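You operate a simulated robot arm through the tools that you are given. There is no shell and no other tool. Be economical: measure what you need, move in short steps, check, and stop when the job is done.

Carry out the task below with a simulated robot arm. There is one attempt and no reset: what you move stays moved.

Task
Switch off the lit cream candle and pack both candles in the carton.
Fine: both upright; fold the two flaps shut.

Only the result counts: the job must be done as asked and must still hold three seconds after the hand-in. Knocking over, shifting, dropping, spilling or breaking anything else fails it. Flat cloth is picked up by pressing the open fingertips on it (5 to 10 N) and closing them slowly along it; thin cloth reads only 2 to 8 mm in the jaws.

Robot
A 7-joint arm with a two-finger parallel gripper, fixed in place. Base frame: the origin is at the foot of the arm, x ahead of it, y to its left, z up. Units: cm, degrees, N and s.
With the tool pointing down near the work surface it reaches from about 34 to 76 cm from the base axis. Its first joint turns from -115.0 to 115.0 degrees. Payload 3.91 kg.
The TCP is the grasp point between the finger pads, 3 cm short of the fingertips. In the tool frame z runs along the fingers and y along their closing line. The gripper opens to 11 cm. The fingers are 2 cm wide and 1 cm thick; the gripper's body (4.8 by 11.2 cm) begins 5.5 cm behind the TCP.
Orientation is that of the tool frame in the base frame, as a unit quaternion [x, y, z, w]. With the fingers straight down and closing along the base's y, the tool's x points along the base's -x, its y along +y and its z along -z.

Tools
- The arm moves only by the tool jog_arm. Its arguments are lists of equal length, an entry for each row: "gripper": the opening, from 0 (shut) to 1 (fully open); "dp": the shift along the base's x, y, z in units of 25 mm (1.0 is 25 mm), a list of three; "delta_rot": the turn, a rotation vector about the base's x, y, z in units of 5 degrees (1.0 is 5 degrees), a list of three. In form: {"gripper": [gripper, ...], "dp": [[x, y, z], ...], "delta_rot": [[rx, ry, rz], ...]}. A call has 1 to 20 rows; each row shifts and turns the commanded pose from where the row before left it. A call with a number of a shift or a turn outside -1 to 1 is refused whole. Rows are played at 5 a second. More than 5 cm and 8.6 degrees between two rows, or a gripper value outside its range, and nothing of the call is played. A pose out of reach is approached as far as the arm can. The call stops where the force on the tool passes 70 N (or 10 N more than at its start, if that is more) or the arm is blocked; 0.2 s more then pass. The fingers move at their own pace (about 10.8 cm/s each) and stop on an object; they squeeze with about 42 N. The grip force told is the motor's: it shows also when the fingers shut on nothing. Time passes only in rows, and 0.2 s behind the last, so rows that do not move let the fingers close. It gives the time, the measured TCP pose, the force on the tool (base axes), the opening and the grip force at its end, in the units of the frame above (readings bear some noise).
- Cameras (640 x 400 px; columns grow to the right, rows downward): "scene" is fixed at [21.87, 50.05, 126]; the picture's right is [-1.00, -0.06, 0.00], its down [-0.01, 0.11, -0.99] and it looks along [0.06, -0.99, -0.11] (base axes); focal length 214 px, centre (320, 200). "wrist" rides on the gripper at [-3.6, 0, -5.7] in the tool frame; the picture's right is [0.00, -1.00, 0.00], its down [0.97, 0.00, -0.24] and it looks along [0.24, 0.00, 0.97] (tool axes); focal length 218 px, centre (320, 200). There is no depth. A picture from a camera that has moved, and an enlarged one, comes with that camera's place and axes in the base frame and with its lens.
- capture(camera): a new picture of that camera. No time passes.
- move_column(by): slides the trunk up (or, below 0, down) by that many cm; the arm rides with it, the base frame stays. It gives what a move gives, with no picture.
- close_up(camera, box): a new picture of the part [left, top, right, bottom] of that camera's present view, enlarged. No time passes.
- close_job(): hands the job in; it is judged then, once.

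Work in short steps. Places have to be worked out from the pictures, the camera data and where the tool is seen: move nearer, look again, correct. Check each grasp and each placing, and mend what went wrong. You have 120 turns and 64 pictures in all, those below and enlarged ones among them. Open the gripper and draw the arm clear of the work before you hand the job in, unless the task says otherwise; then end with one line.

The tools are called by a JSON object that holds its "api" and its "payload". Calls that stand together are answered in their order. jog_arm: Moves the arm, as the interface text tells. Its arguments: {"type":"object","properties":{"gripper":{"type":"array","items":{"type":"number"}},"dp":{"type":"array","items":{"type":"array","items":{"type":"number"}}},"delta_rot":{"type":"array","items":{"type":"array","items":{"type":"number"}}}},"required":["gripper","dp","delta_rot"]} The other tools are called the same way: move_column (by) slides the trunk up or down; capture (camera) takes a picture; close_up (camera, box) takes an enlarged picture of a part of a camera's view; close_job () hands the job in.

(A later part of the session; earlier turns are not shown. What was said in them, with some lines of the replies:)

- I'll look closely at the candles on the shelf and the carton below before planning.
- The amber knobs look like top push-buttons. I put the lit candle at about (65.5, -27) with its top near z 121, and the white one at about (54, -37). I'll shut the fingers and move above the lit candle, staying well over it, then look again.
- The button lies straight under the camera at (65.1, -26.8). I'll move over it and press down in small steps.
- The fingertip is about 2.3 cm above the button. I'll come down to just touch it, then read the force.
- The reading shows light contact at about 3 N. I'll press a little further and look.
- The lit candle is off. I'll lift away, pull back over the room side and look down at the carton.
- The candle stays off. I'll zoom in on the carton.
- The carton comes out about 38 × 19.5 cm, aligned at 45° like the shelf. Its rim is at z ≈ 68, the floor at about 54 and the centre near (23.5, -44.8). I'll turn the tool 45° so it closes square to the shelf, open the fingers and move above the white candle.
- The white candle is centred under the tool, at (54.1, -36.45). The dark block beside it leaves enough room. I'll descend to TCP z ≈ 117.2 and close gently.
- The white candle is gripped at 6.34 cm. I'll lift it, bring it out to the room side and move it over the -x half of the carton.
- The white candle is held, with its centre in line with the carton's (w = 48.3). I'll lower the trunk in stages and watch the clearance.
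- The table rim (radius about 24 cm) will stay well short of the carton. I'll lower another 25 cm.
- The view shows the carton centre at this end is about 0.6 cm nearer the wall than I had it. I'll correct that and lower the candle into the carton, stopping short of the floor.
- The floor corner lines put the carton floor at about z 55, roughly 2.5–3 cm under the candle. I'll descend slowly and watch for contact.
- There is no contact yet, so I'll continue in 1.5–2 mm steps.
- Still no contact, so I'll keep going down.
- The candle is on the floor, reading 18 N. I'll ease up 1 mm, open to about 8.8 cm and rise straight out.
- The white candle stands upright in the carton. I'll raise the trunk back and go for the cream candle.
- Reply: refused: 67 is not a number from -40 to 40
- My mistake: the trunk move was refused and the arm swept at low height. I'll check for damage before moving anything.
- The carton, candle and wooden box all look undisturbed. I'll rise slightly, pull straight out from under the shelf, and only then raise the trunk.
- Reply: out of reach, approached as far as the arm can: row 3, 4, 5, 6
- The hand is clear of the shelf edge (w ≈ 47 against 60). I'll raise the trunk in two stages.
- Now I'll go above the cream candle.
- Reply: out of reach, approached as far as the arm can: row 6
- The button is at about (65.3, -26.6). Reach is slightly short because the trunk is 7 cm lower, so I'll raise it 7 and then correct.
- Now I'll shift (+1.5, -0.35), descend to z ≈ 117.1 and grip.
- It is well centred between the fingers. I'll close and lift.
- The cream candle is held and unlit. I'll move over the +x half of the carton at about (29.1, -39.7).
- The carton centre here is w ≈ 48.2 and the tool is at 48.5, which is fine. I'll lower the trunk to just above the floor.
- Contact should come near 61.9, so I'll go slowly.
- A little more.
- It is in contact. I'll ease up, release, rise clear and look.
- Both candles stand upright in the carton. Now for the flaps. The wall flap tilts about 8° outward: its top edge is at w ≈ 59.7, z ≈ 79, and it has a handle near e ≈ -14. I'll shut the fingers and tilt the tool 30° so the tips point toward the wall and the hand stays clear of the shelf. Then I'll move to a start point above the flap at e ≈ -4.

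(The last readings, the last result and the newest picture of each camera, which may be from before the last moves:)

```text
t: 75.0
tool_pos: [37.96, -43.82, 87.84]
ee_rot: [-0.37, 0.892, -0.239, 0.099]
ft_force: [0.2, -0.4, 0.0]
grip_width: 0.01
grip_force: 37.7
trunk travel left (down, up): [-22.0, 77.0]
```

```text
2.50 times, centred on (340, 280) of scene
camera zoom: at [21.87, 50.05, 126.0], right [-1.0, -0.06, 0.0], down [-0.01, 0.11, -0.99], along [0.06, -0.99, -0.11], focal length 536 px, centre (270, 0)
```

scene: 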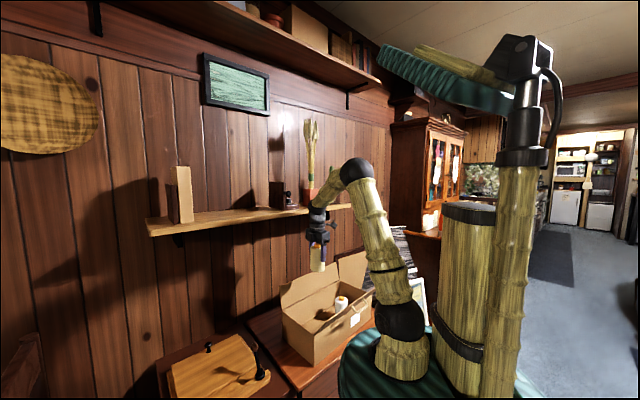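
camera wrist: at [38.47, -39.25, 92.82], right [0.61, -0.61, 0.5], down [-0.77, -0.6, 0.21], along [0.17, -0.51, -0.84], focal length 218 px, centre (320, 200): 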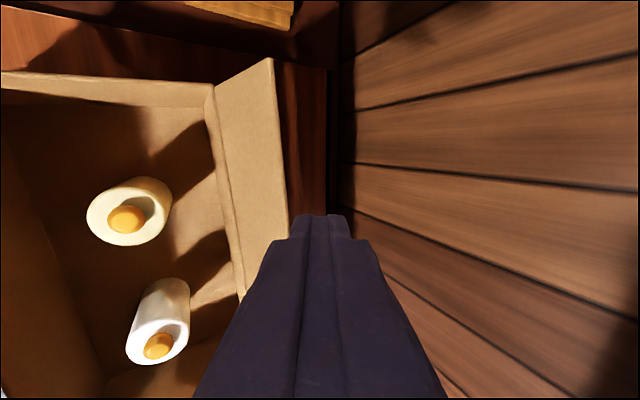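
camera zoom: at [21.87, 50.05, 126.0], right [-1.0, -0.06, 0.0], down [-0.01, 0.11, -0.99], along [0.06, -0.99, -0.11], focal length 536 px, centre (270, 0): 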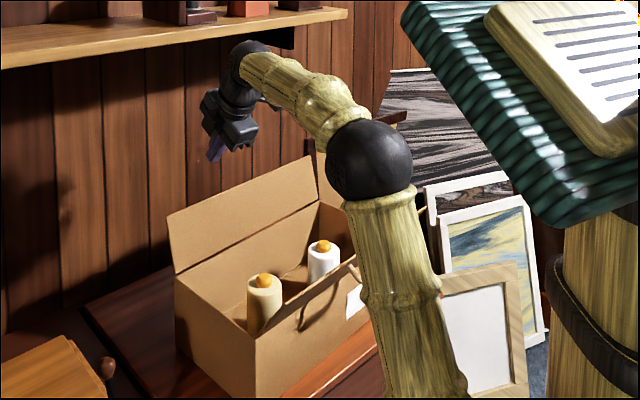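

The flap edge is at w ≈ 60 and the tool at w 57.8. I'll slide in along the tool axis to put the tips behind the flap at TCP w ≈ 63, z ≈ 78.

{"api": "jog_arm", "payload": {"gripper": [0, 0, 0, 0, 0], "dp": [[0.45, -0.45, -0.7], [0.4, -0.4, -1], [0.35, -0.35, -1], [0.3, -0.3, -1], [0, 0, 0]], "delta_rot": [[0, 0, 0], [0, 0, 0], [0, 0, 0], [0, 0, 0], [0, 0, 0]]}}

{"api": "capture", "payload": {"camera": "wrist"}}

```text
t: 76.2
tool_pos: [41.72, -47.7, 78.39]
ee_rot: [-0.37, 0.892, -0.239, 0.099]
ft_force: [0.0, -0.2, -0.6]
grip_width: 0.01
grip_force: 37.9
trunk travel left (down, up): [-22.0, 77.0]
```

```text
28 pictures are left
camera wrist: at [42.2, -43.03, 83.5], right [0.61, -0.61, 0.5], down [-0.77, -0.6, 0.21], along [0.17, -0.51, -0.84], focal length 218 px, centre (320, 200)
```

wrist: 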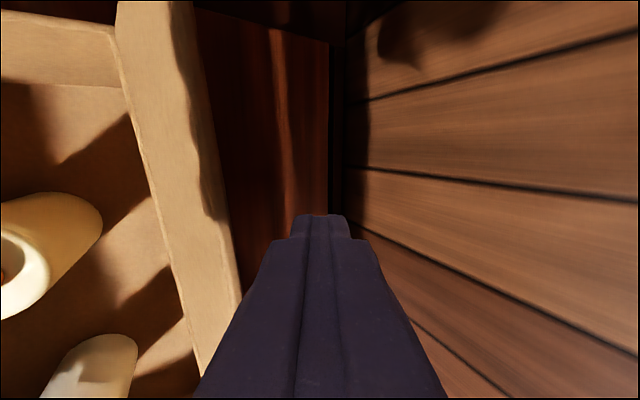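

The tips are behind the flap with no contact. I'll draw toward the room to swing the flap past vertical.

{"api": "jog_arm", "payload": {"gripper": [0, 0, 0, 0, 0, 0, 0], "dp": [[-0.45, 0.45, 0], [-0.45, 0.45, 0], [-0.45, 0.45, 0], [-0.45, 0.45, 0], [-0.45, 0.45, 0], [-0.45, 0.45, 0], [0, 0, 0]], "delta_rot": [[0, 0, 0], [0, 0, 0], [0, 0, 0], [0, 0, 0], [0, 0, 0], [0, 0, 0], [0, 0, 0]]}}

{"api": "close_up", "payload": {"camera": "scene", "box": [240, 220, 440, 380]}}

```text
t: 77.8
tool_pos: [34.9, -40.72, 78.64]
ee_rot: [-0.369, 0.893, -0.239, 0.099]
ft_force: [-0.2, 0.6, 0.2]
grip_width: 0.02
grip_force: 37.6
trunk travel left (down, up): [-22.0, 77.0]
```

```text
2.50 times, centred on (340, 300) of scene
camera zoom: at [21.87, 50.05, 126.0], right [-1.0, -0.06, 0.0], down [-0.01, 0.11, -0.99], along [0.06, -0.99, -0.11], focal length 536 px, centre (270, -50)
```

zoom: 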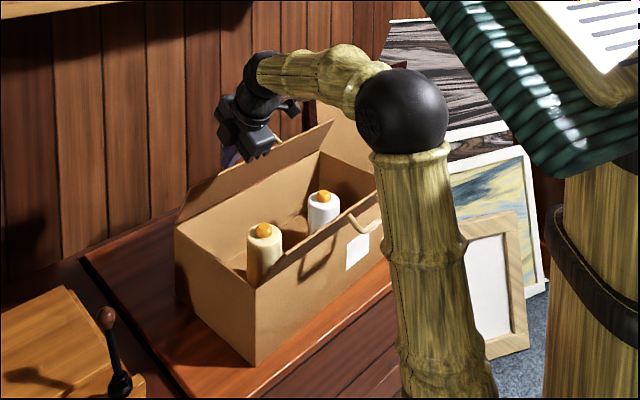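

The wall flap has swung inward and the carton did not move. I'll follow the arc down to about 75°.

{"api": "jog_arm", "payload": {"gripper": [0, 0, 0, 0, 0, 0, 0], "dp": [[-0.23, 0.23, -0.32], [-0.22, 0.22, -0.32], [-0.21, 0.21, -0.3], [-0.21, 0.21, -0.3], [-0.15, 0.15, -0.37], [-0.15, 0.15, -0.37], [0, 0, 0]], "delta_rot": [[0, 0, 0], [0, 0, 0], [0, 0, 0], [0, 0, 0], [0, 0, 0], [0, 0, 0], [0, 0, 0]]}}

{"api": "close_up", "payload": {"camera": "scene", "box": [240, 220, 440, 380]}}

```text
t: 79.4
tool_pos: [32.02, -37.89, 73.55]
ee_rot: [-0.37, 0.893, -0.237, 0.099]
ft_force: [0.8, -0.5, -1.0]
grip_width: 0.01
grip_force: 37.6
trunk travel left (down, up): [-22.0, 77.0]
```

```text
2.50 times, centred on (340, 300) of scene
camera zoom: at [21.87, 50.05, 126.0], right [-1.0, -0.06, 0.0], down [-0.01, 0.11, -0.99], along [0.06, -0.99, -0.11], focal length 536 px, centre (270, -50)
```

zoom: 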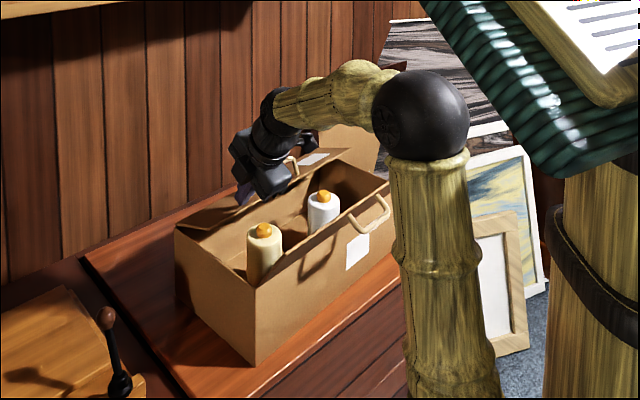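

The flap is nearly down. I'll push the last couple of centimetres.

{"api": "jog_arm", "payload": {"gripper": [0, 0, 0, 0, 0], "dp": [[-0.1, 0.1, -0.3], [-0.05, 0.05, -0.25], [0, 0, -0.2], [0, 0, -0.12], [0, 0, 0]], "delta_rot": [[0, 0, 0], [0, 0, 0], [0, 0, 0], [0, 0, 0], [0, 0, 0]]}}

{"api": "close_up", "payload": {"camera": "scene", "box": [240, 220, 440, 380]}}

```text
t: 80.6
tool_pos: [31.69, -37.5, 71.35]
ee_rot: [-0.369, 0.893, -0.238, 0.099]
ft_force: [-1.0, 0.1, 0.8]
grip_width: 0.0
grip_force: 37.9
trunk travel left (down, up): [-22.0, 77.0]
```

```text
2.50 times, centred on (340, 300) of scene
camera zoom: at [21.87, 50.05, 126.0], right [-1.0, -0.06, 0.0], down [-0.01, 0.11, -0.99], along [0.06, -0.99, -0.11], focal length 536 px, centre (270, -50)
```

zoom: 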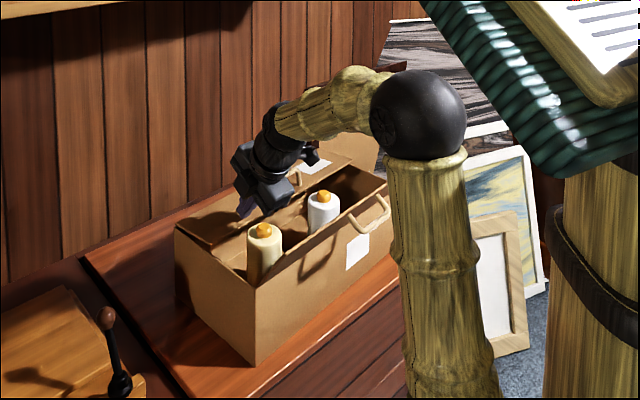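

The flap's free corner now projects at rim height, so it is about flat. I'll back off and see whether it stays.

{"api": "jog_arm", "payload": {"gripper": [0, 0, 0, 0, 0, 0], "dp": [[0, 0, 0.6], [-0.2, 0.2, 1], [-0.3, 0.3, 1], [-0.3, 0.3, 1], [-0.3, 0.3, 1], [0, 0, 0]], "delta_rot": [[0, 0, 0], [0, 0, 0], [0, 0, 0], [0, 0, 0], [0, 0, 0], [0, 0, 0]]}}

{"api": "capture", "payload": {"camera": "wrist"}}

{"api": "close_up", "payload": {"camera": "scene", "box": [240, 220, 440, 380]}}

```text
t: 82.0
tool_pos: [28.91, -34.71, 82.91]
ee_rot: [-0.37, 0.893, -0.238, 0.099]
ft_force: [0.0, 0.3, -1.0]
grip_width: 0.0
grip_force: 37.5
trunk travel left (down, up): [-22.0, 77.0]
```

```text
24 pictures are left
camera wrist: at [29.43, -30.21, 88.05], right [0.61, -0.61, 0.5], down [-0.77, -0.6, 0.21], along [0.17, -0.51, -0.84], focal length 218 px, centre (320, 200)
```

wrist: 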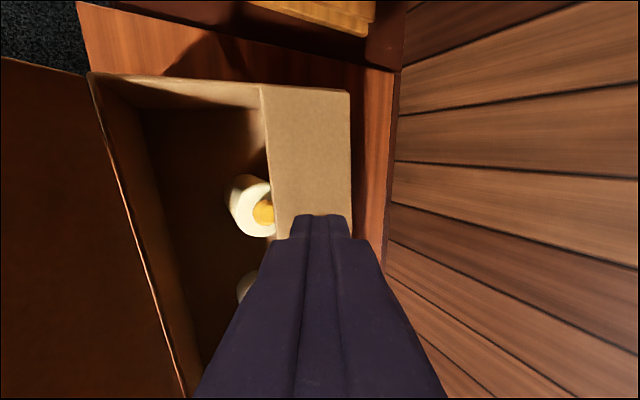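

```text
2.50 times, centred on (340, 300) of scene
camera zoom: at [21.87, 50.05, 126.0], right [-1.0, -0.06, 0.0], down [-0.01, 0.11, -0.99], along [0.06, -0.99, -0.11], focal length 536 px, centre (270, -50)
```

zoom: 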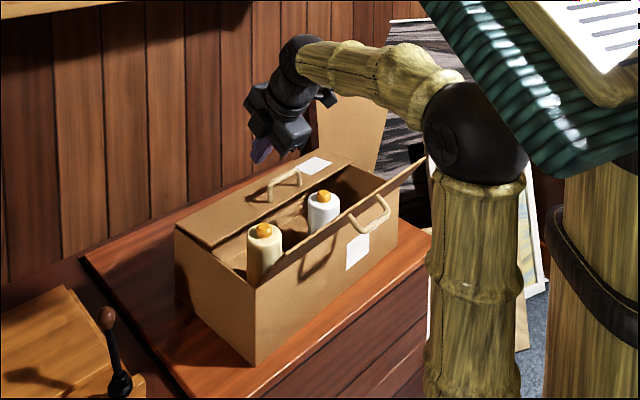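

The wall flap stays flat. Next is the room flap, hinged at w ≈ 38.6, leaning out to about w 33, z 76. I'll raise the hand and tilt it the other way, 30° with tips toward the room, near e ≈ -25 so I miss the handle.

{"api": "jog_arm", "payload": {"gripper": [0, 0, 0, 0, 0, 0, 0, 0, 0, 0, 0, 0, 0, 0, 0], "dp": [[0, 0, 0.9], [0, 0, 0.9], [-0.717, -0.27, 0.5], [-0.717, -0.27, 0], [-0.717, -0.27, 0], [-0.717, -0.27, 0], [-0.717, -0.27, 0], [-0.717, -0.27, 0], [-0.717, -0.27, 0], [-0.717, -0.27, 0], [-0.717, -0.27, 0], [-0.717, -0.27, 0], [-0.717, -0.27, 0], [-0.717, -0.27, 0], [0, 0, 0]], "delta_rot": [[0, 0, 0], [0, 0, 0], [0.707, 0.707, 0], [0.707, 0.707, 0], [0.707, 0.707, 0], [0.707, 0.707, 0], [0.707, 0.707, 0], [0.707, 0.707, 0], [0.707, 0.707, 0], [0.707, 0.707, 0], [0.707, 0.707, 0], [0.707, 0.707, 0], [0.707, 0.707, 0], [0.707, 0.707, 0], [0, 0, 0]]}}

{"api": "capture", "payload": {"camera": "wrist"}}

{"api": "capture", "payload": {"camera": "scene"}}

```text
t: 85.2
tool_pos: [10.06, -38.66, 88.48]
ee_rot: [-0.382, 0.902, 0.187, -0.075]
ft_force: [0.9, -0.4, -0.3]
grip_width: 0.03
grip_force: 38.1
out of reach, approached as far as the arm can: row 12, 13, 14
trunk travel left (down, up): [-22.0, 77.0]
```

```text
22 pictures are left
camera wrist: at [14.14, -37.63, 93.81], right [0.66, -0.64, -0.4], down [-0.61, -0.76, 0.21], along [-0.44, 0.1, -0.89], focal length 218 px, centre (320, 200)
```

wrist: 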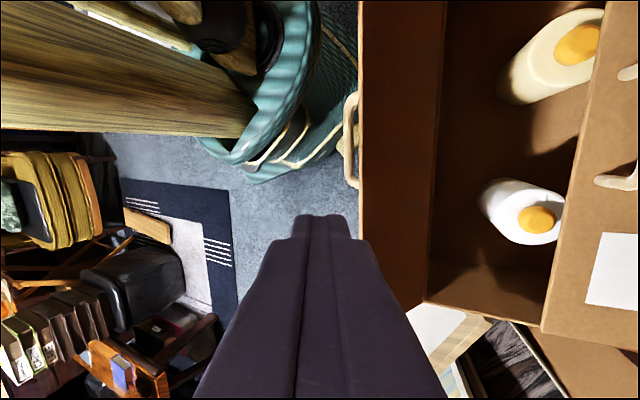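

```text
21 pictures are left
```

scene: 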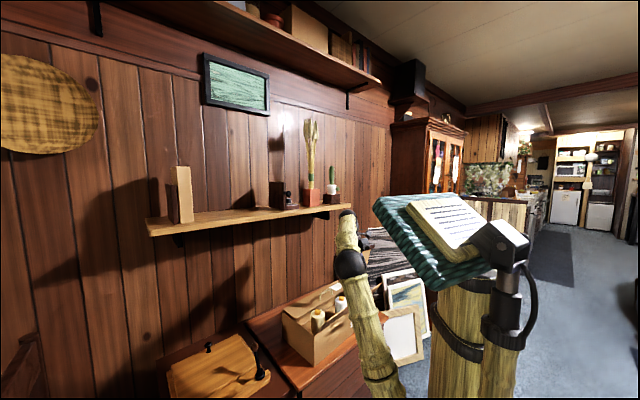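

The tilt reached about 23°, which is enough. The flap's top edge is at w ≈ 32.7 and the tips are at w ≈ 33.3. I'll move outward at this height, also toward -e to keep the radius.

{"api": "jog_arm", "payload": {"gripper": [0, 0, 0, 0, 0], "dp": [[-0.6, -0.1, 0], [-0.6, -0.1, 0], [-0.6, -0.1, 0], [-0.6, -0.1, 0], [0, 0, 0]], "delta_rot": [[0, 0, 0], [0, 0, 0], [0, 0, 0], [0, 0, 0], [0, 0, 0]]}}

```text
t: 86.4
tool_pos: [4.11, -39.7, 88.56]
ee_rot: [-0.382, 0.902, 0.187, -0.075]
ft_force: [0.8, 0.2, 0.3]
grip_width: 0.0
grip_force: 38.5
trunk travel left (down, up): [-22.0, 77.0]
```

I reached w 31, e -25. I'll descend so the tips go outside the flap.

{"api": "jog_arm", "payload": {"gripper": [0, 0, 0, 0, 0, 0], "dp": [[0, 0, -1], [0, 0, -1], [0, 0, -1], [0, 0, -1], [0, 0, -0.9], [0, 0, 0]], "delta_rot": [[0, 0, 0], [0, 0, 0], [0, 0, 0], [0, 0, 0], [0, 0, 0], [0, 0, 0]]}}

{"api": "capture", "payload": {"camera": "wrist"}}

```text
t: 87.8
tool_pos: [3.94, -39.62, 76.12]
ee_rot: [-0.382, 0.902, 0.188, -0.075]
ft_force: [0.5, 0.1, -0.6]
grip_width: 0.01
grip_force: 37.3
trunk travel left (down, up): [-22.0, 77.0]
```

```text
20 pictures are left
camera wrist: at [8.1, -38.69, 81.52], right [0.66, -0.64, -0.4], down [-0.61, -0.76, 0.21], along [-0.44, 0.1, -0.89], focal length 218 px, centre (320, 200)
```

wrist: 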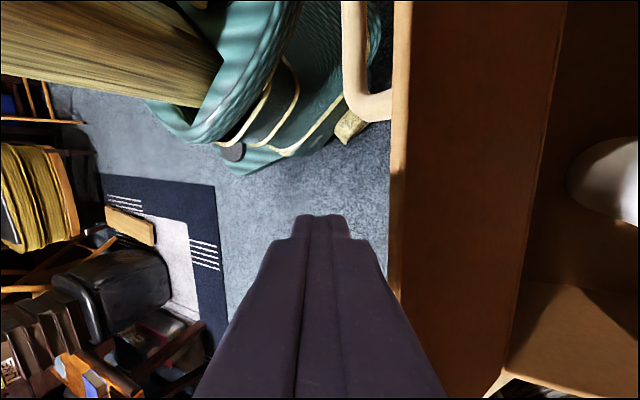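

The tips are outside the flap and below its edge, away from the handle. I'll push toward the wall to swing it up and in.

{"api": "jog_arm", "payload": {"gripper": [0, 0, 0, 0, 0, 0, 0], "dp": [[0.5, -0.5, 0], [0.5, -0.5, 0], [0.5, -0.5, 0], [0.5, -0.5, 0], [0.5, -0.5, 0], [0.5, -0.5, 0], [0, 0, 0]], "delta_rot": [[0, 0, 0], [0, 0, 0], [0, 0, 0], [0, 0, 0], [0, 0, 0], [0, 0, 0], [0, 0, 0]]}}

{"api": "capture", "payload": {"camera": "wrist"}}

{"api": "close_up", "payload": {"camera": "scene", "box": [240, 220, 440, 380]}}

```text
t: 88.5
tool_pos: [6.35, -41.93, 77.18]
ee_rot: [-0.378, 0.904, 0.187, -0.078]
ft_force: [-3.0, 13.1, 31.7]
grip_width: 0.01
grip_force: 37.2
trunk travel left (down, up): [-22.0, 77.0]
stopped in row 3: the force on the tool passed its limit (the readings are from after the stop); the commanded pose is now the measured one
```

```text
19 pictures are left
camera wrist: at [10.44, -40.95, 82.47], right [0.65, -0.65, -0.39], down [-0.61, -0.76, 0.22], along [-0.44, 0.1, -0.89], focal length 218 px, centre (320, 200)
```

wrist: 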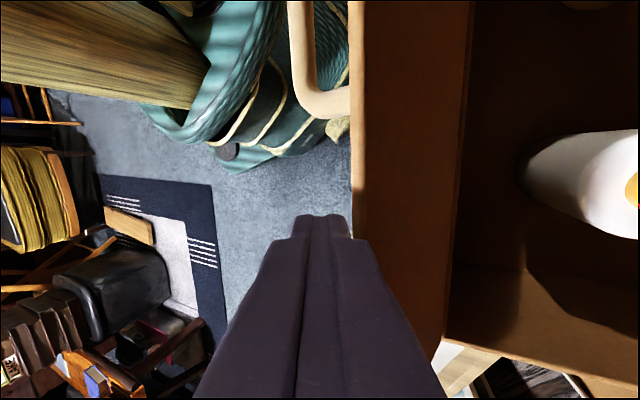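

```text
2.50 times, centred on (340, 300) of scene
camera zoom: at [21.87, 50.05, 126.0], right [-1.0, -0.06, 0.0], down [-0.01, 0.11, -0.99], along [0.06, -0.99, -0.11], focal length 536 px, centre (270, -50)
```

zoom: 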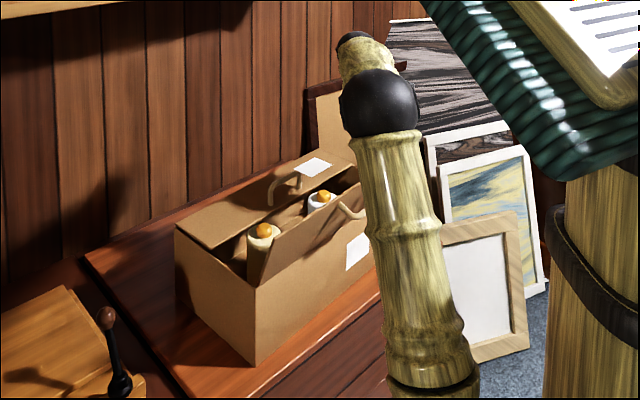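

The tool stopped on an upward reaction: the stepped shoulder of the fingers seems to have caught the flap's top edge. The flap still leans about 27° out. I'll back off slightly and raise about 1.8 cm so only the narrow tips touch, then push again gently.

{"api": "jog_arm", "payload": {"gripper": [0, 0, 0, 0], "dp": [[-0.2, 0.2, 0.1], [-0.2, 0.2, 0.3], [0, 0, 0.3], [0, 0, 0]], "delta_rot": [[0, 0, 0], [0, 0, 0], [0, 0, 0], [0, 0, 0]]}}

{"api": "capture", "payload": {"camera": "wrist"}}

```text
t: 89.5
tool_pos: [5.47, -41.14, 78.48]
ee_rot: [-0.379, 0.903, 0.188, -0.077]
ft_force: [-0.2, 0.4, 0.8]
grip_width: 0.0
grip_force: 37.2
trunk travel left (down, up): [-22.0, 77.0]
```

```text
17 pictures are left
camera wrist: at [9.6, -40.19, 83.83], right [0.66, -0.64, -0.4], down [-0.61, -0.76, 0.22], along [-0.44, 0.1, -0.89], focal length 218 px, centre (320, 200)
```

wrist: 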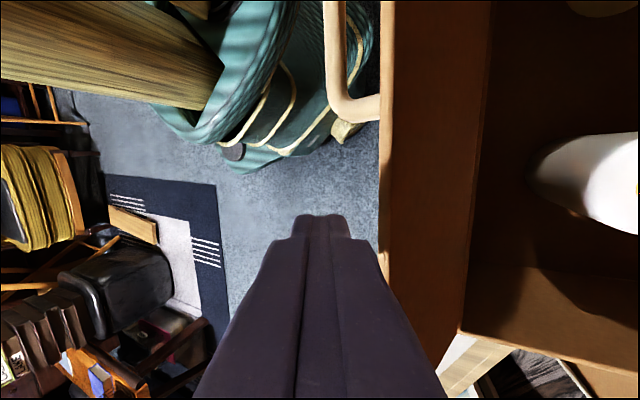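

The tips are free again, just outside and slightly below the edge. I'll push toward the wall in small steps with a slight rise.

{"api": "jog_arm", "payload": {"gripper": [0, 0, 0, 0, 0, 0, 0], "dp": [[0.3, -0.3, 0.1], [0.3, -0.3, 0.1], [0.3, -0.3, 0.1], [0.3, -0.3, 0.05], [0.3, -0.3, 0], [0.3, -0.3, 0], [0, 0, 0]], "delta_rot": [[0, 0, 0], [0, 0, 0], [0, 0, 0], [0, 0, 0], [0, 0, 0], [0, 0, 0], [0, 0, 0]]}}

{"api": "capture", "payload": {"camera": "wrist"}}

```text
t: 91.1
tool_pos: [10.04, -45.65, 79.23]
ee_rot: [-0.379, 0.903, 0.188, -0.078]
ft_force: [-0.3, -0.4, -0.3]
grip_width: 0.03
grip_force: 37.6
trunk travel left (down, up): [-22.0, 77.0]
```

```text
16 pictures are left
camera wrist: at [14.16, -44.71, 84.66], right [0.66, -0.64, -0.4], down [-0.61, -0.76, 0.22], along [-0.44, 0.1, -0.89], focal length 218 px, centre (320, 200)
```

wrist: 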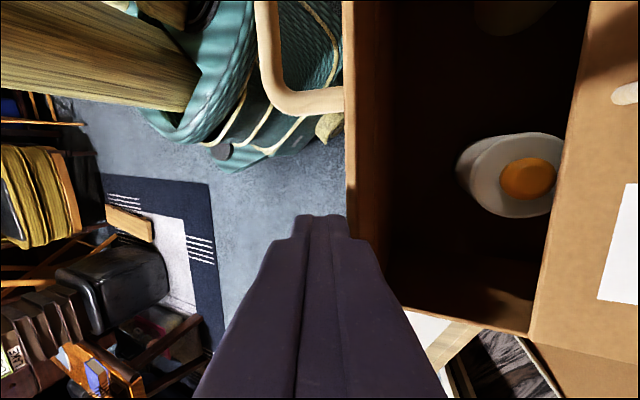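

The flap is near vertical and moving freely. I'll continue through the arc to about 55° inward.

{"api": "jog_arm", "payload": {"gripper": [0, 0, 0, 0, 0, 0, 0], "dp": [[0.44, -0.44, 0], [0.44, -0.44, 0], [0.38, -0.38, -0.24], [0.38, -0.38, -0.24], [0.24, -0.24, -0.28], [0.24, -0.24, -0.28], [0, 0, 0]], "delta_rot": [[0, 0, 0], [0, 0, 0], [0, 0, 0], [0, 0, 0], [0, 0, 0], [0, 0, 0], [0, 0, 0]]}}

{"api": "close_up", "payload": {"camera": "scene", "box": [240, 220, 440, 380]}}

{"api": "capture", "payload": {"camera": "wrist"}}

```text
t: 92.7
tool_pos: [15.28, -51.03, 76.76]
ee_rot: [-0.379, 0.903, 0.187, -0.078]
ft_force: [0.1, 0.2, 0.0]
grip_width: 0.0
grip_force: 37.8
trunk travel left (down, up): [-22.0, 77.0]
```

```text
2.50 times, centred on (340, 300) of scene
camera zoom: at [21.87, 50.05, 126.0], right [-1.0, -0.06, 0.0], down [-0.01, 0.11, -0.99], along [0.06, -0.99, -0.11], focal length 536 px, centre (270, -50)
```

zoom: 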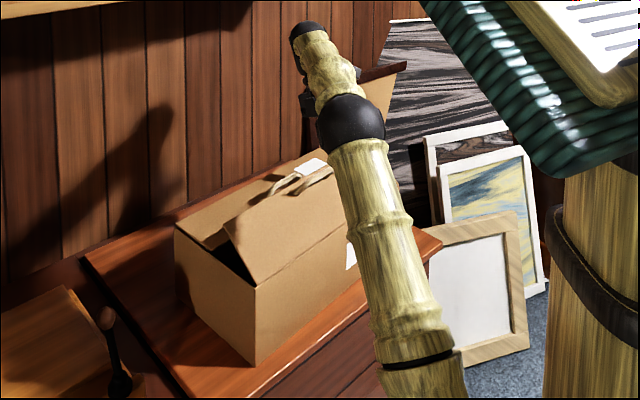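

```text
14 pictures are left
camera wrist: at [19.39, -50.08, 82.05], right [0.66, -0.64, -0.4], down [-0.61, -0.76, 0.22], along [-0.44, 0.1, -0.89], focal length 218 px, centre (320, 200)
```

wrist: 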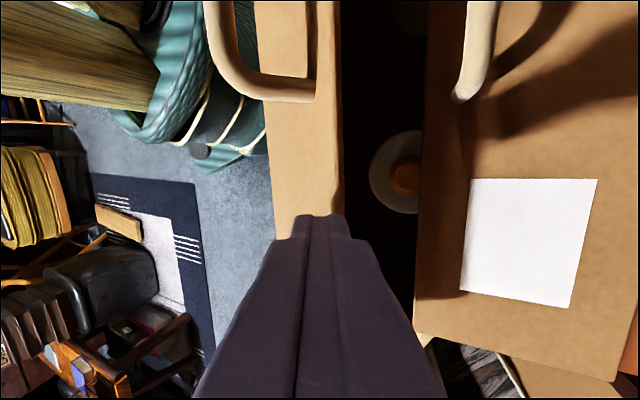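

The flap is about 55° down and nothing else has shifted. I'll finish pressing it shut.

{"api": "jog_arm", "payload": {"gripper": [0, 0, 0, 0, 0, 0], "dp": [[0.18, -0.18, -0.42], [0.18, -0.18, -0.42], [0.1, -0.1, -0.4], [0.08, -0.08, -0.35], [0, 0, -0.12], [0, 0, 0]], "delta_rot": [[0, 0, 0], [0, 0, 0], [0, 0, 0], [0, 0, 0], [0, 0, 0], [0, 0, 0]]}}

{"api": "close_up", "payload": {"camera": "scene", "box": [240, 220, 440, 380]}}

```text
t: 94.1
tool_pos: [16.54, -52.38, 72.51]
ee_rot: [-0.378, 0.903, 0.187, -0.078]
ft_force: [0.1, -1.2, -0.5]
grip_width: 0.0
grip_force: 37.8
trunk travel left (down, up): [-22.0, 77.0]
```

```text
2.50 times, centred on (340, 300) of scene
camera zoom: at [21.87, 50.05, 126.0], right [-1.0, -0.06, 0.0], down [-0.01, 0.11, -0.99], along [0.06, -0.99, -0.11], focal length 536 px, centre (270, -50)
```

zoom: 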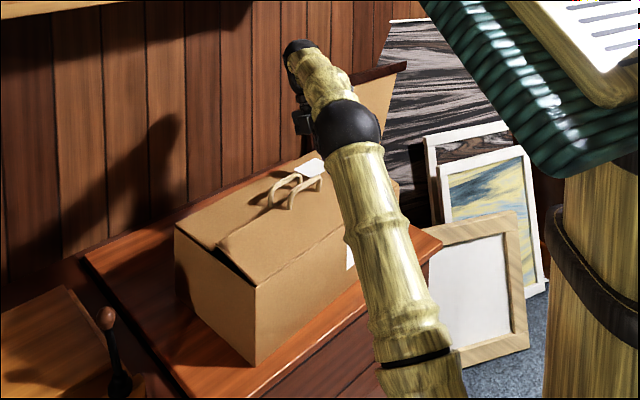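

It is nearly shut, with a small gap left at the end. I'll press slightly more and watch the force.

{"api": "jog_arm", "payload": {"gripper": [0, 0, 0, 0], "dp": [[0, 0, -0.16], [0, 0, -0.16], [0, 0, -0.12], [0, 0, 0]], "delta_rot": [[0, 0, 0], [0, 0, 0], [0, 0, 0], [0, 0, 0]]}}

{"api": "close_up", "payload": {"camera": "scene", "box": [270, 270, 370, 350]}}

```text
t: 95.1
tool_pos: [16.53, -52.36, 71.4]
ee_rot: [-0.379, 0.903, 0.187, -0.078]
ft_force: [0.1, -0.7, -0.3]
grip_width: 0.02
grip_force: 37.9
trunk travel left (down, up): [-22.0, 77.0]
```

```text
5.00 times, centred on (320, 310) of scene
camera zoom: at [21.87, 50.05, 126.0], right [-1.0, -0.06, 0.0], down [-0.01, 0.11, -0.99], along [0.06, -0.99, -0.11], focal length 1073 px, centre (320, -350)
```

zoom: 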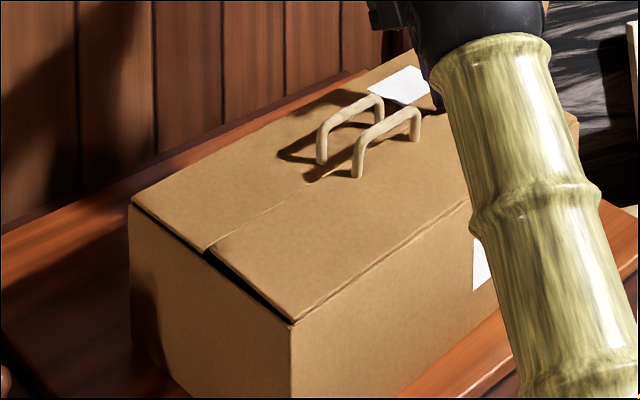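

Both flaps sit about 0.5 cm proud at the seam. I'll press this one down a little more, watching the force.

{"api": "jog_arm", "payload": {"gripper": [0, 0, 0, 0], "dp": [[0, 0, -0.08], [0, 0, -0.08], [0, 0, -0.06], [0, 0, 0]], "delta_rot": [[0, 0, 0], [0, 0, 0], [0, 0, 0], [0, 0, 0]]}}

{"api": "close_up", "payload": {"camera": "scene", "box": [270, 270, 370, 350]}}

```text
t: 96.1
tool_pos: [16.61, -52.48, 70.92]
ee_rot: [-0.379, 0.903, 0.187, -0.078]
ft_force: [0.9, 0.7, 0.4]
grip_width: 0.0
grip_force: 37.6
trunk travel left (down, up): [-22.0, 77.0]
```

```text
5.00 times, centred on (320, 310) of scene
camera zoom: at [21.87, 50.05, 126.0], right [-1.0, -0.06, 0.0], down [-0.01, 0.11, -0.99], along [0.06, -0.99, -0.11], focal length 1073 px, centre (320, -350)
```

zoom: 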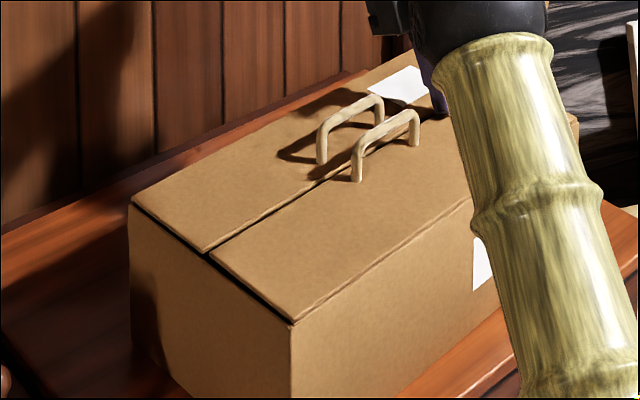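

The room flap is now flat, and the wall flap is about 3° proud. I'll lift, shift over to the wall flap near its free edge and press it down the same way.

{"api": "jog_arm", "payload": {"gripper": [0, 0, 0, 0, 0, 0, 0, 0, 0], "dp": [[0, 0, 0.6], [0, 0, 0.6], [0.4, -0.4, 0], [0.4, -0.4, 0], [0.4, -0.4, 0], [0, 0, -0.6], [0, 0, -0.4], [0, 0, -0.2], [0, 0, 0]], "delta_rot": [[0, 0, 0], [0, 0, 0], [0, 0, 0], [0, 0, 0], [0, 0, 0], [0, 0, 0], [0, 0, 0], [0, 0, 0], [0, 0, 0]]}}

{"api": "close_up", "payload": {"camera": "scene", "box": [270, 270, 370, 350]}}

```text
t: 98.1
tool_pos: [18.38, -54.01, 70.87]
ee_rot: [-0.379, 0.903, 0.187, -0.078]
ft_force: [0.1, -1.1, 0.2]
grip_width: 0.0
grip_force: 37.2
out of reach, approached as far as the arm can: row 4, 5
trunk travel left (down, up): [-22.0, 77.0]
```

```text
5.00 times, centred on (320, 310) of scene
camera zoom: at [21.87, 50.05, 126.0], right [-1.0, -0.06, 0.0], down [-0.01, 0.11, -0.99], along [0.06, -0.99, -0.11], focal length 1073 px, centre (320, -350)
```

zoom: 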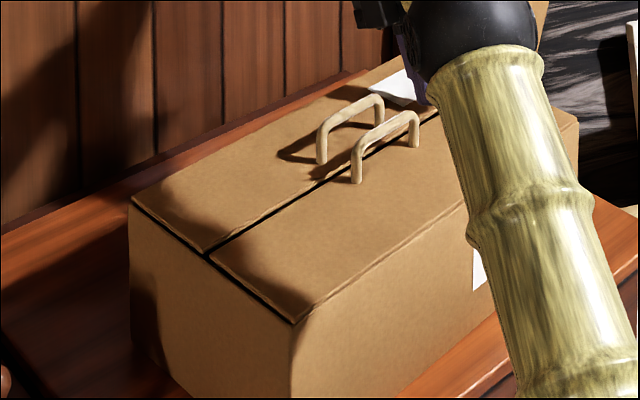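

I reached only w ≈ 50 because of the tilt limit. I'll lift, bring the tool upright, then press the wall flap at w ≈ 52.

{"api": "jog_arm", "payload": {"gripper": [0, 0, 0, 0, 0, 0, 0, 0, 0, 0, 0, 0], "dp": [[0, 0, 0.6], [0, 0, 0.8], [0, 0, 0], [0, 0, 0], [0, 0, 0], [0, 0, 0], [0.1, -0.1, 0], [0.18, -0.18, 0], [0, 0, -0.5], [0, 0, -0.5], [0, 0, -0.25], [0, 0, 0]], "delta_rot": [[0, 0, 0], [0, 0, 0], [-0.707, -0.707, 0], [-0.707, -0.707, 0], [-0.707, -0.707, 0], [-0.707, -0.707, 0], [-0.4, -0.4, 0], [0, 0, 0], [0, 0, 0], [0, 0, 0], [0, 0, 0], [0, 0, 0]]}}

{"api": "jog_arm", "payload": {"gripper": [0, 0, 0], "dp": [[0, 0, -0.08], [0, 0, -0.06], [0, 0, 0]], "delta_rot": [[0, 0, 0], [0, 0, 0], [0, 0, 0]]}}

{"api": "close_up", "payload": {"camera": "scene", "box": [270, 270, 370, 350]}}

```text
t: 100.7
tool_pos: [18.79, -54.55, 71.11]
ee_rot: [-0.387, 0.922, 0.004, -0.003]
ft_force: [-0.9, 0.8, 0.0]
grip_width: 0.0
grip_force: 38.3
trunk travel left (down, up): [-22.0, 77.0]
```

```text
t: 101.5
tool_pos: [18.82, -54.67, 70.78]
ee_rot: [-0.386, 0.923, 0.005, -0.003]
ft_force: [-0.1, -0.5, 0.0]
grip_width: 0.01
grip_force: 37.7
trunk travel left (down, up): [-22.0, 77.0]
```

```text
5.00 times, centred on (320, 310) of scene
camera zoom: at [21.87, 50.05, 126.0], right [-1.0, -0.06, 0.0], down [-0.01, 0.11, -0.99], along [0.06, -0.99, -0.11], focal length 1073 px, centre (320, -350)
```

zoom: 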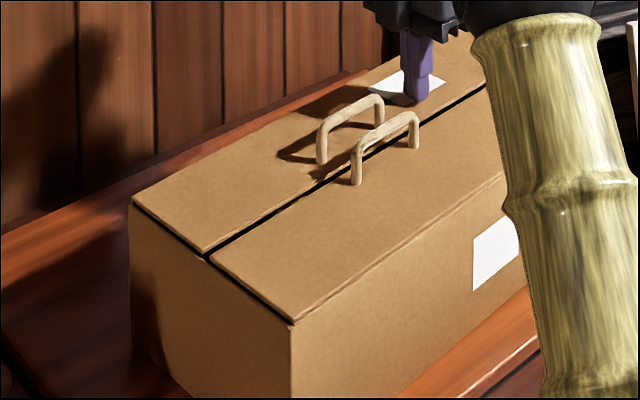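

The tip is at the wall flap's surface. I'll press about 6 mm more in small steps.

{"api": "jog_arm", "payload": {"gripper": [0, 0, 0, 0, 0], "dp": [[0, 0, -0.07], [0, 0, -0.07], [0, 0, -0.06], [0, 0, 0], [0, 0, 0]], "delta_rot": [[0, 0, 0], [0, 0, 0], [0, 0, 0], [0, 0, 0], [0, 0, 0]]}}

{"api": "close_up", "payload": {"camera": "scene", "box": [270, 270, 370, 350]}}

```text
t: 102.7
tool_pos: [18.88, -54.55, 70.44]
ee_rot: [-0.387, 0.922, 0.004, -0.002]
ft_force: [1.4, -1.9, 6.3]
grip_width: 0.0
grip_force: 37.4
trunk travel left (down, up): [-22.0, 77.0]
```

```text
5.00 times, centred on (320, 310) of scene
camera zoom: at [21.87, 50.05, 126.0], right [-1.0, -0.06, 0.0], down [-0.01, 0.11, -0.99], along [0.06, -0.99, -0.11], focal length 1073 px, centre (320, -350)
```

zoom: 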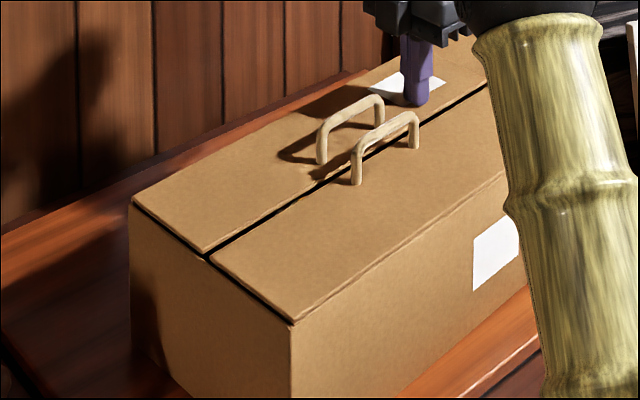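

I get 6 N with no motion, so the wall flap is at its stop, shut. I'll confirm the room flap the same way.

{"api": "jog_arm", "payload": {"gripper": [0, 0, 0, 0, 0, 0, 0, 0, 0, 0], "dp": [[0, 0, 0.8], [-0.42, 0.42, 0.2], [-0.42, 0.42, 0], [-0.42, 0.42, 0], [-0.42, 0.42, 0], [0, 0, -0.6], [0, 0, -0.2], [0, 0, -0.12], [0, 0, -0.08], [0, 0, 0]], "delta_rot": [[0, 0, 0], [0, 0, 0], [0, 0, 0], [0, 0, 0], [0, 0, 0], [0, 0, 0], [0, 0, 0], [0, 0, 0], [0, 0, 0], [0, 0, 0]]}}

```text
t: 104.9
tool_pos: [14.63, -50.3, 70.39]
ee_rot: [-0.387, 0.922, 0.004, -0.003]
ft_force: [0.0, 0.1, 4.0]
grip_width: 0.01
grip_force: 37.8
trunk travel left (down, up): [-22.0, 77.0]
```

The room flap is at its stop at the same height, 4 N. I'll retreat upward, open the gripper and do a last check.

{"api": "jog_arm", "payload": {"gripper": [0, 0, 0, 0, 0, 0, 0, 0, 0, 1, 1, 1], "dp": [[0, 0, 0.5], [0, 0, 1], [0, 0, 1], [0, 0, 1], [0, 0, 1], [0, 0, 1], [0, 0, 1], [0, 0, 1], [0, 0, 1], [0, 0, 0], [0, 0, 0], [0, 0, 0]], "delta_rot": [[0, 0, 0], [0, 0, 0], [0, 0, 0], [0, 0, 0], [0, 0, 0], [0, 0, 0], [0, 0, 0], [0, 0, 0], [0, 0, 0], [0, 0, 0], [0, 0, 0], [0, 0, 0]]}}

{"api": "move_column", "payload": {"by": 30}}

{"api": "capture", "payload": {"camera": "wrist"}}

{"api": "capture", "payload": {"camera": "scene"}}

{"api": "close_up", "payload": {"camera": "scene", "box": [270, 260, 400, 364]}}

```text
t: 107.5
tool_pos: [14.75, -50.34, 89.75]
ee_rot: [-0.386, 0.922, 0.004, -0.002]
ft_force: [0.4, 0.3, 0.1]
grip_width: 11.0
grip_force: 0.1
out of reach, approached as far as the arm can: row 9
trunk travel left (down, up): [-22.0, 77.0]
```

```text
t: 110.5
tool_pos: [14.8, -50.32, 119.82]
ee_rot: [-0.387, 0.922, 0.005, -0.003]
ft_force: [-0.2, 0.2, 0.0]
grip_width: 11.0
grip_force: 0.0
trunk travel left (down, up): [-52.0, 47.0]
```

```text
7 pictures are left
camera wrist: at [17.26, -47.8, 125.57], right [0.71, -0.7, -0.01], down [-0.68, -0.69, 0.24], along [-0.18, -0.17, -0.97], focal length 218 px, centre (320, 200)
```

wrist: 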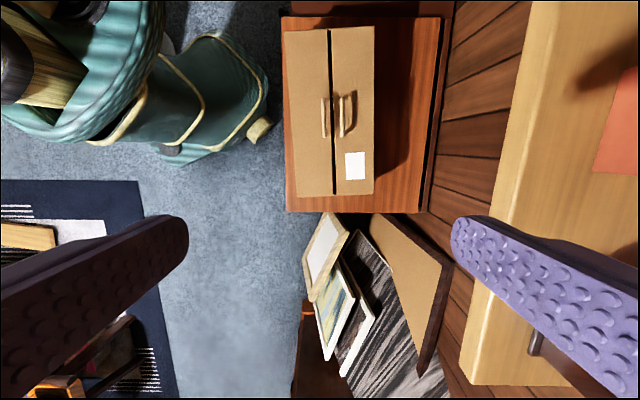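

```text
6 pictures are left
```

scene: 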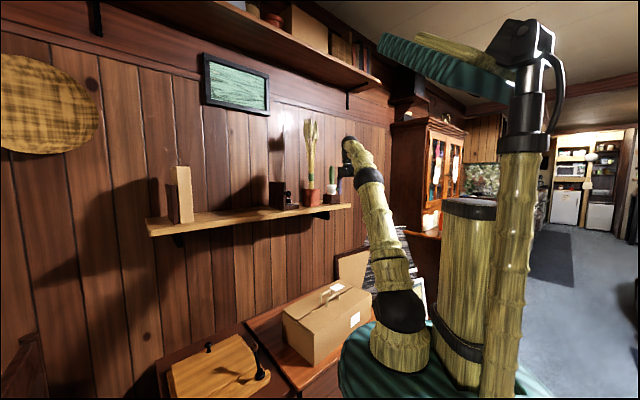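

```text
3.85 times, centred on (335, 312) of scene
camera zoom: at [21.87, 50.05, 126.0], right [-1.0, -0.06, 0.0], down [-0.01, 0.11, -0.99], along [0.06, -0.99, -0.11], focal length 825 px, centre (262, -231)
```

zoom: 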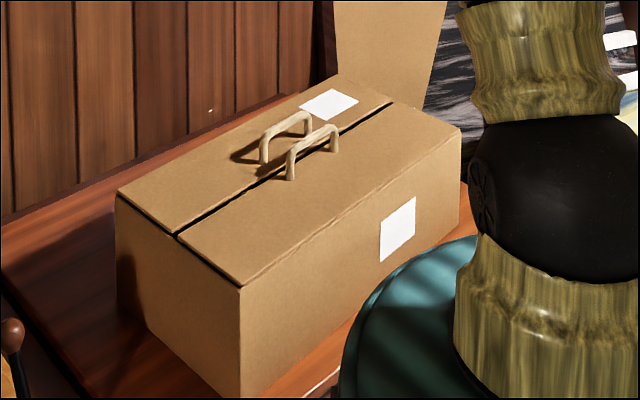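

Both flaps are shut, everything else is in its place, and the arm is clear with the gripper open. I'm handing in.

{"api": "close_job", "payload": {}}

```text
The job is handed in.
```

The cream candle is switched off, both candles are packed in the carton, upright when last seen before closing, and both flaps are folded shut.
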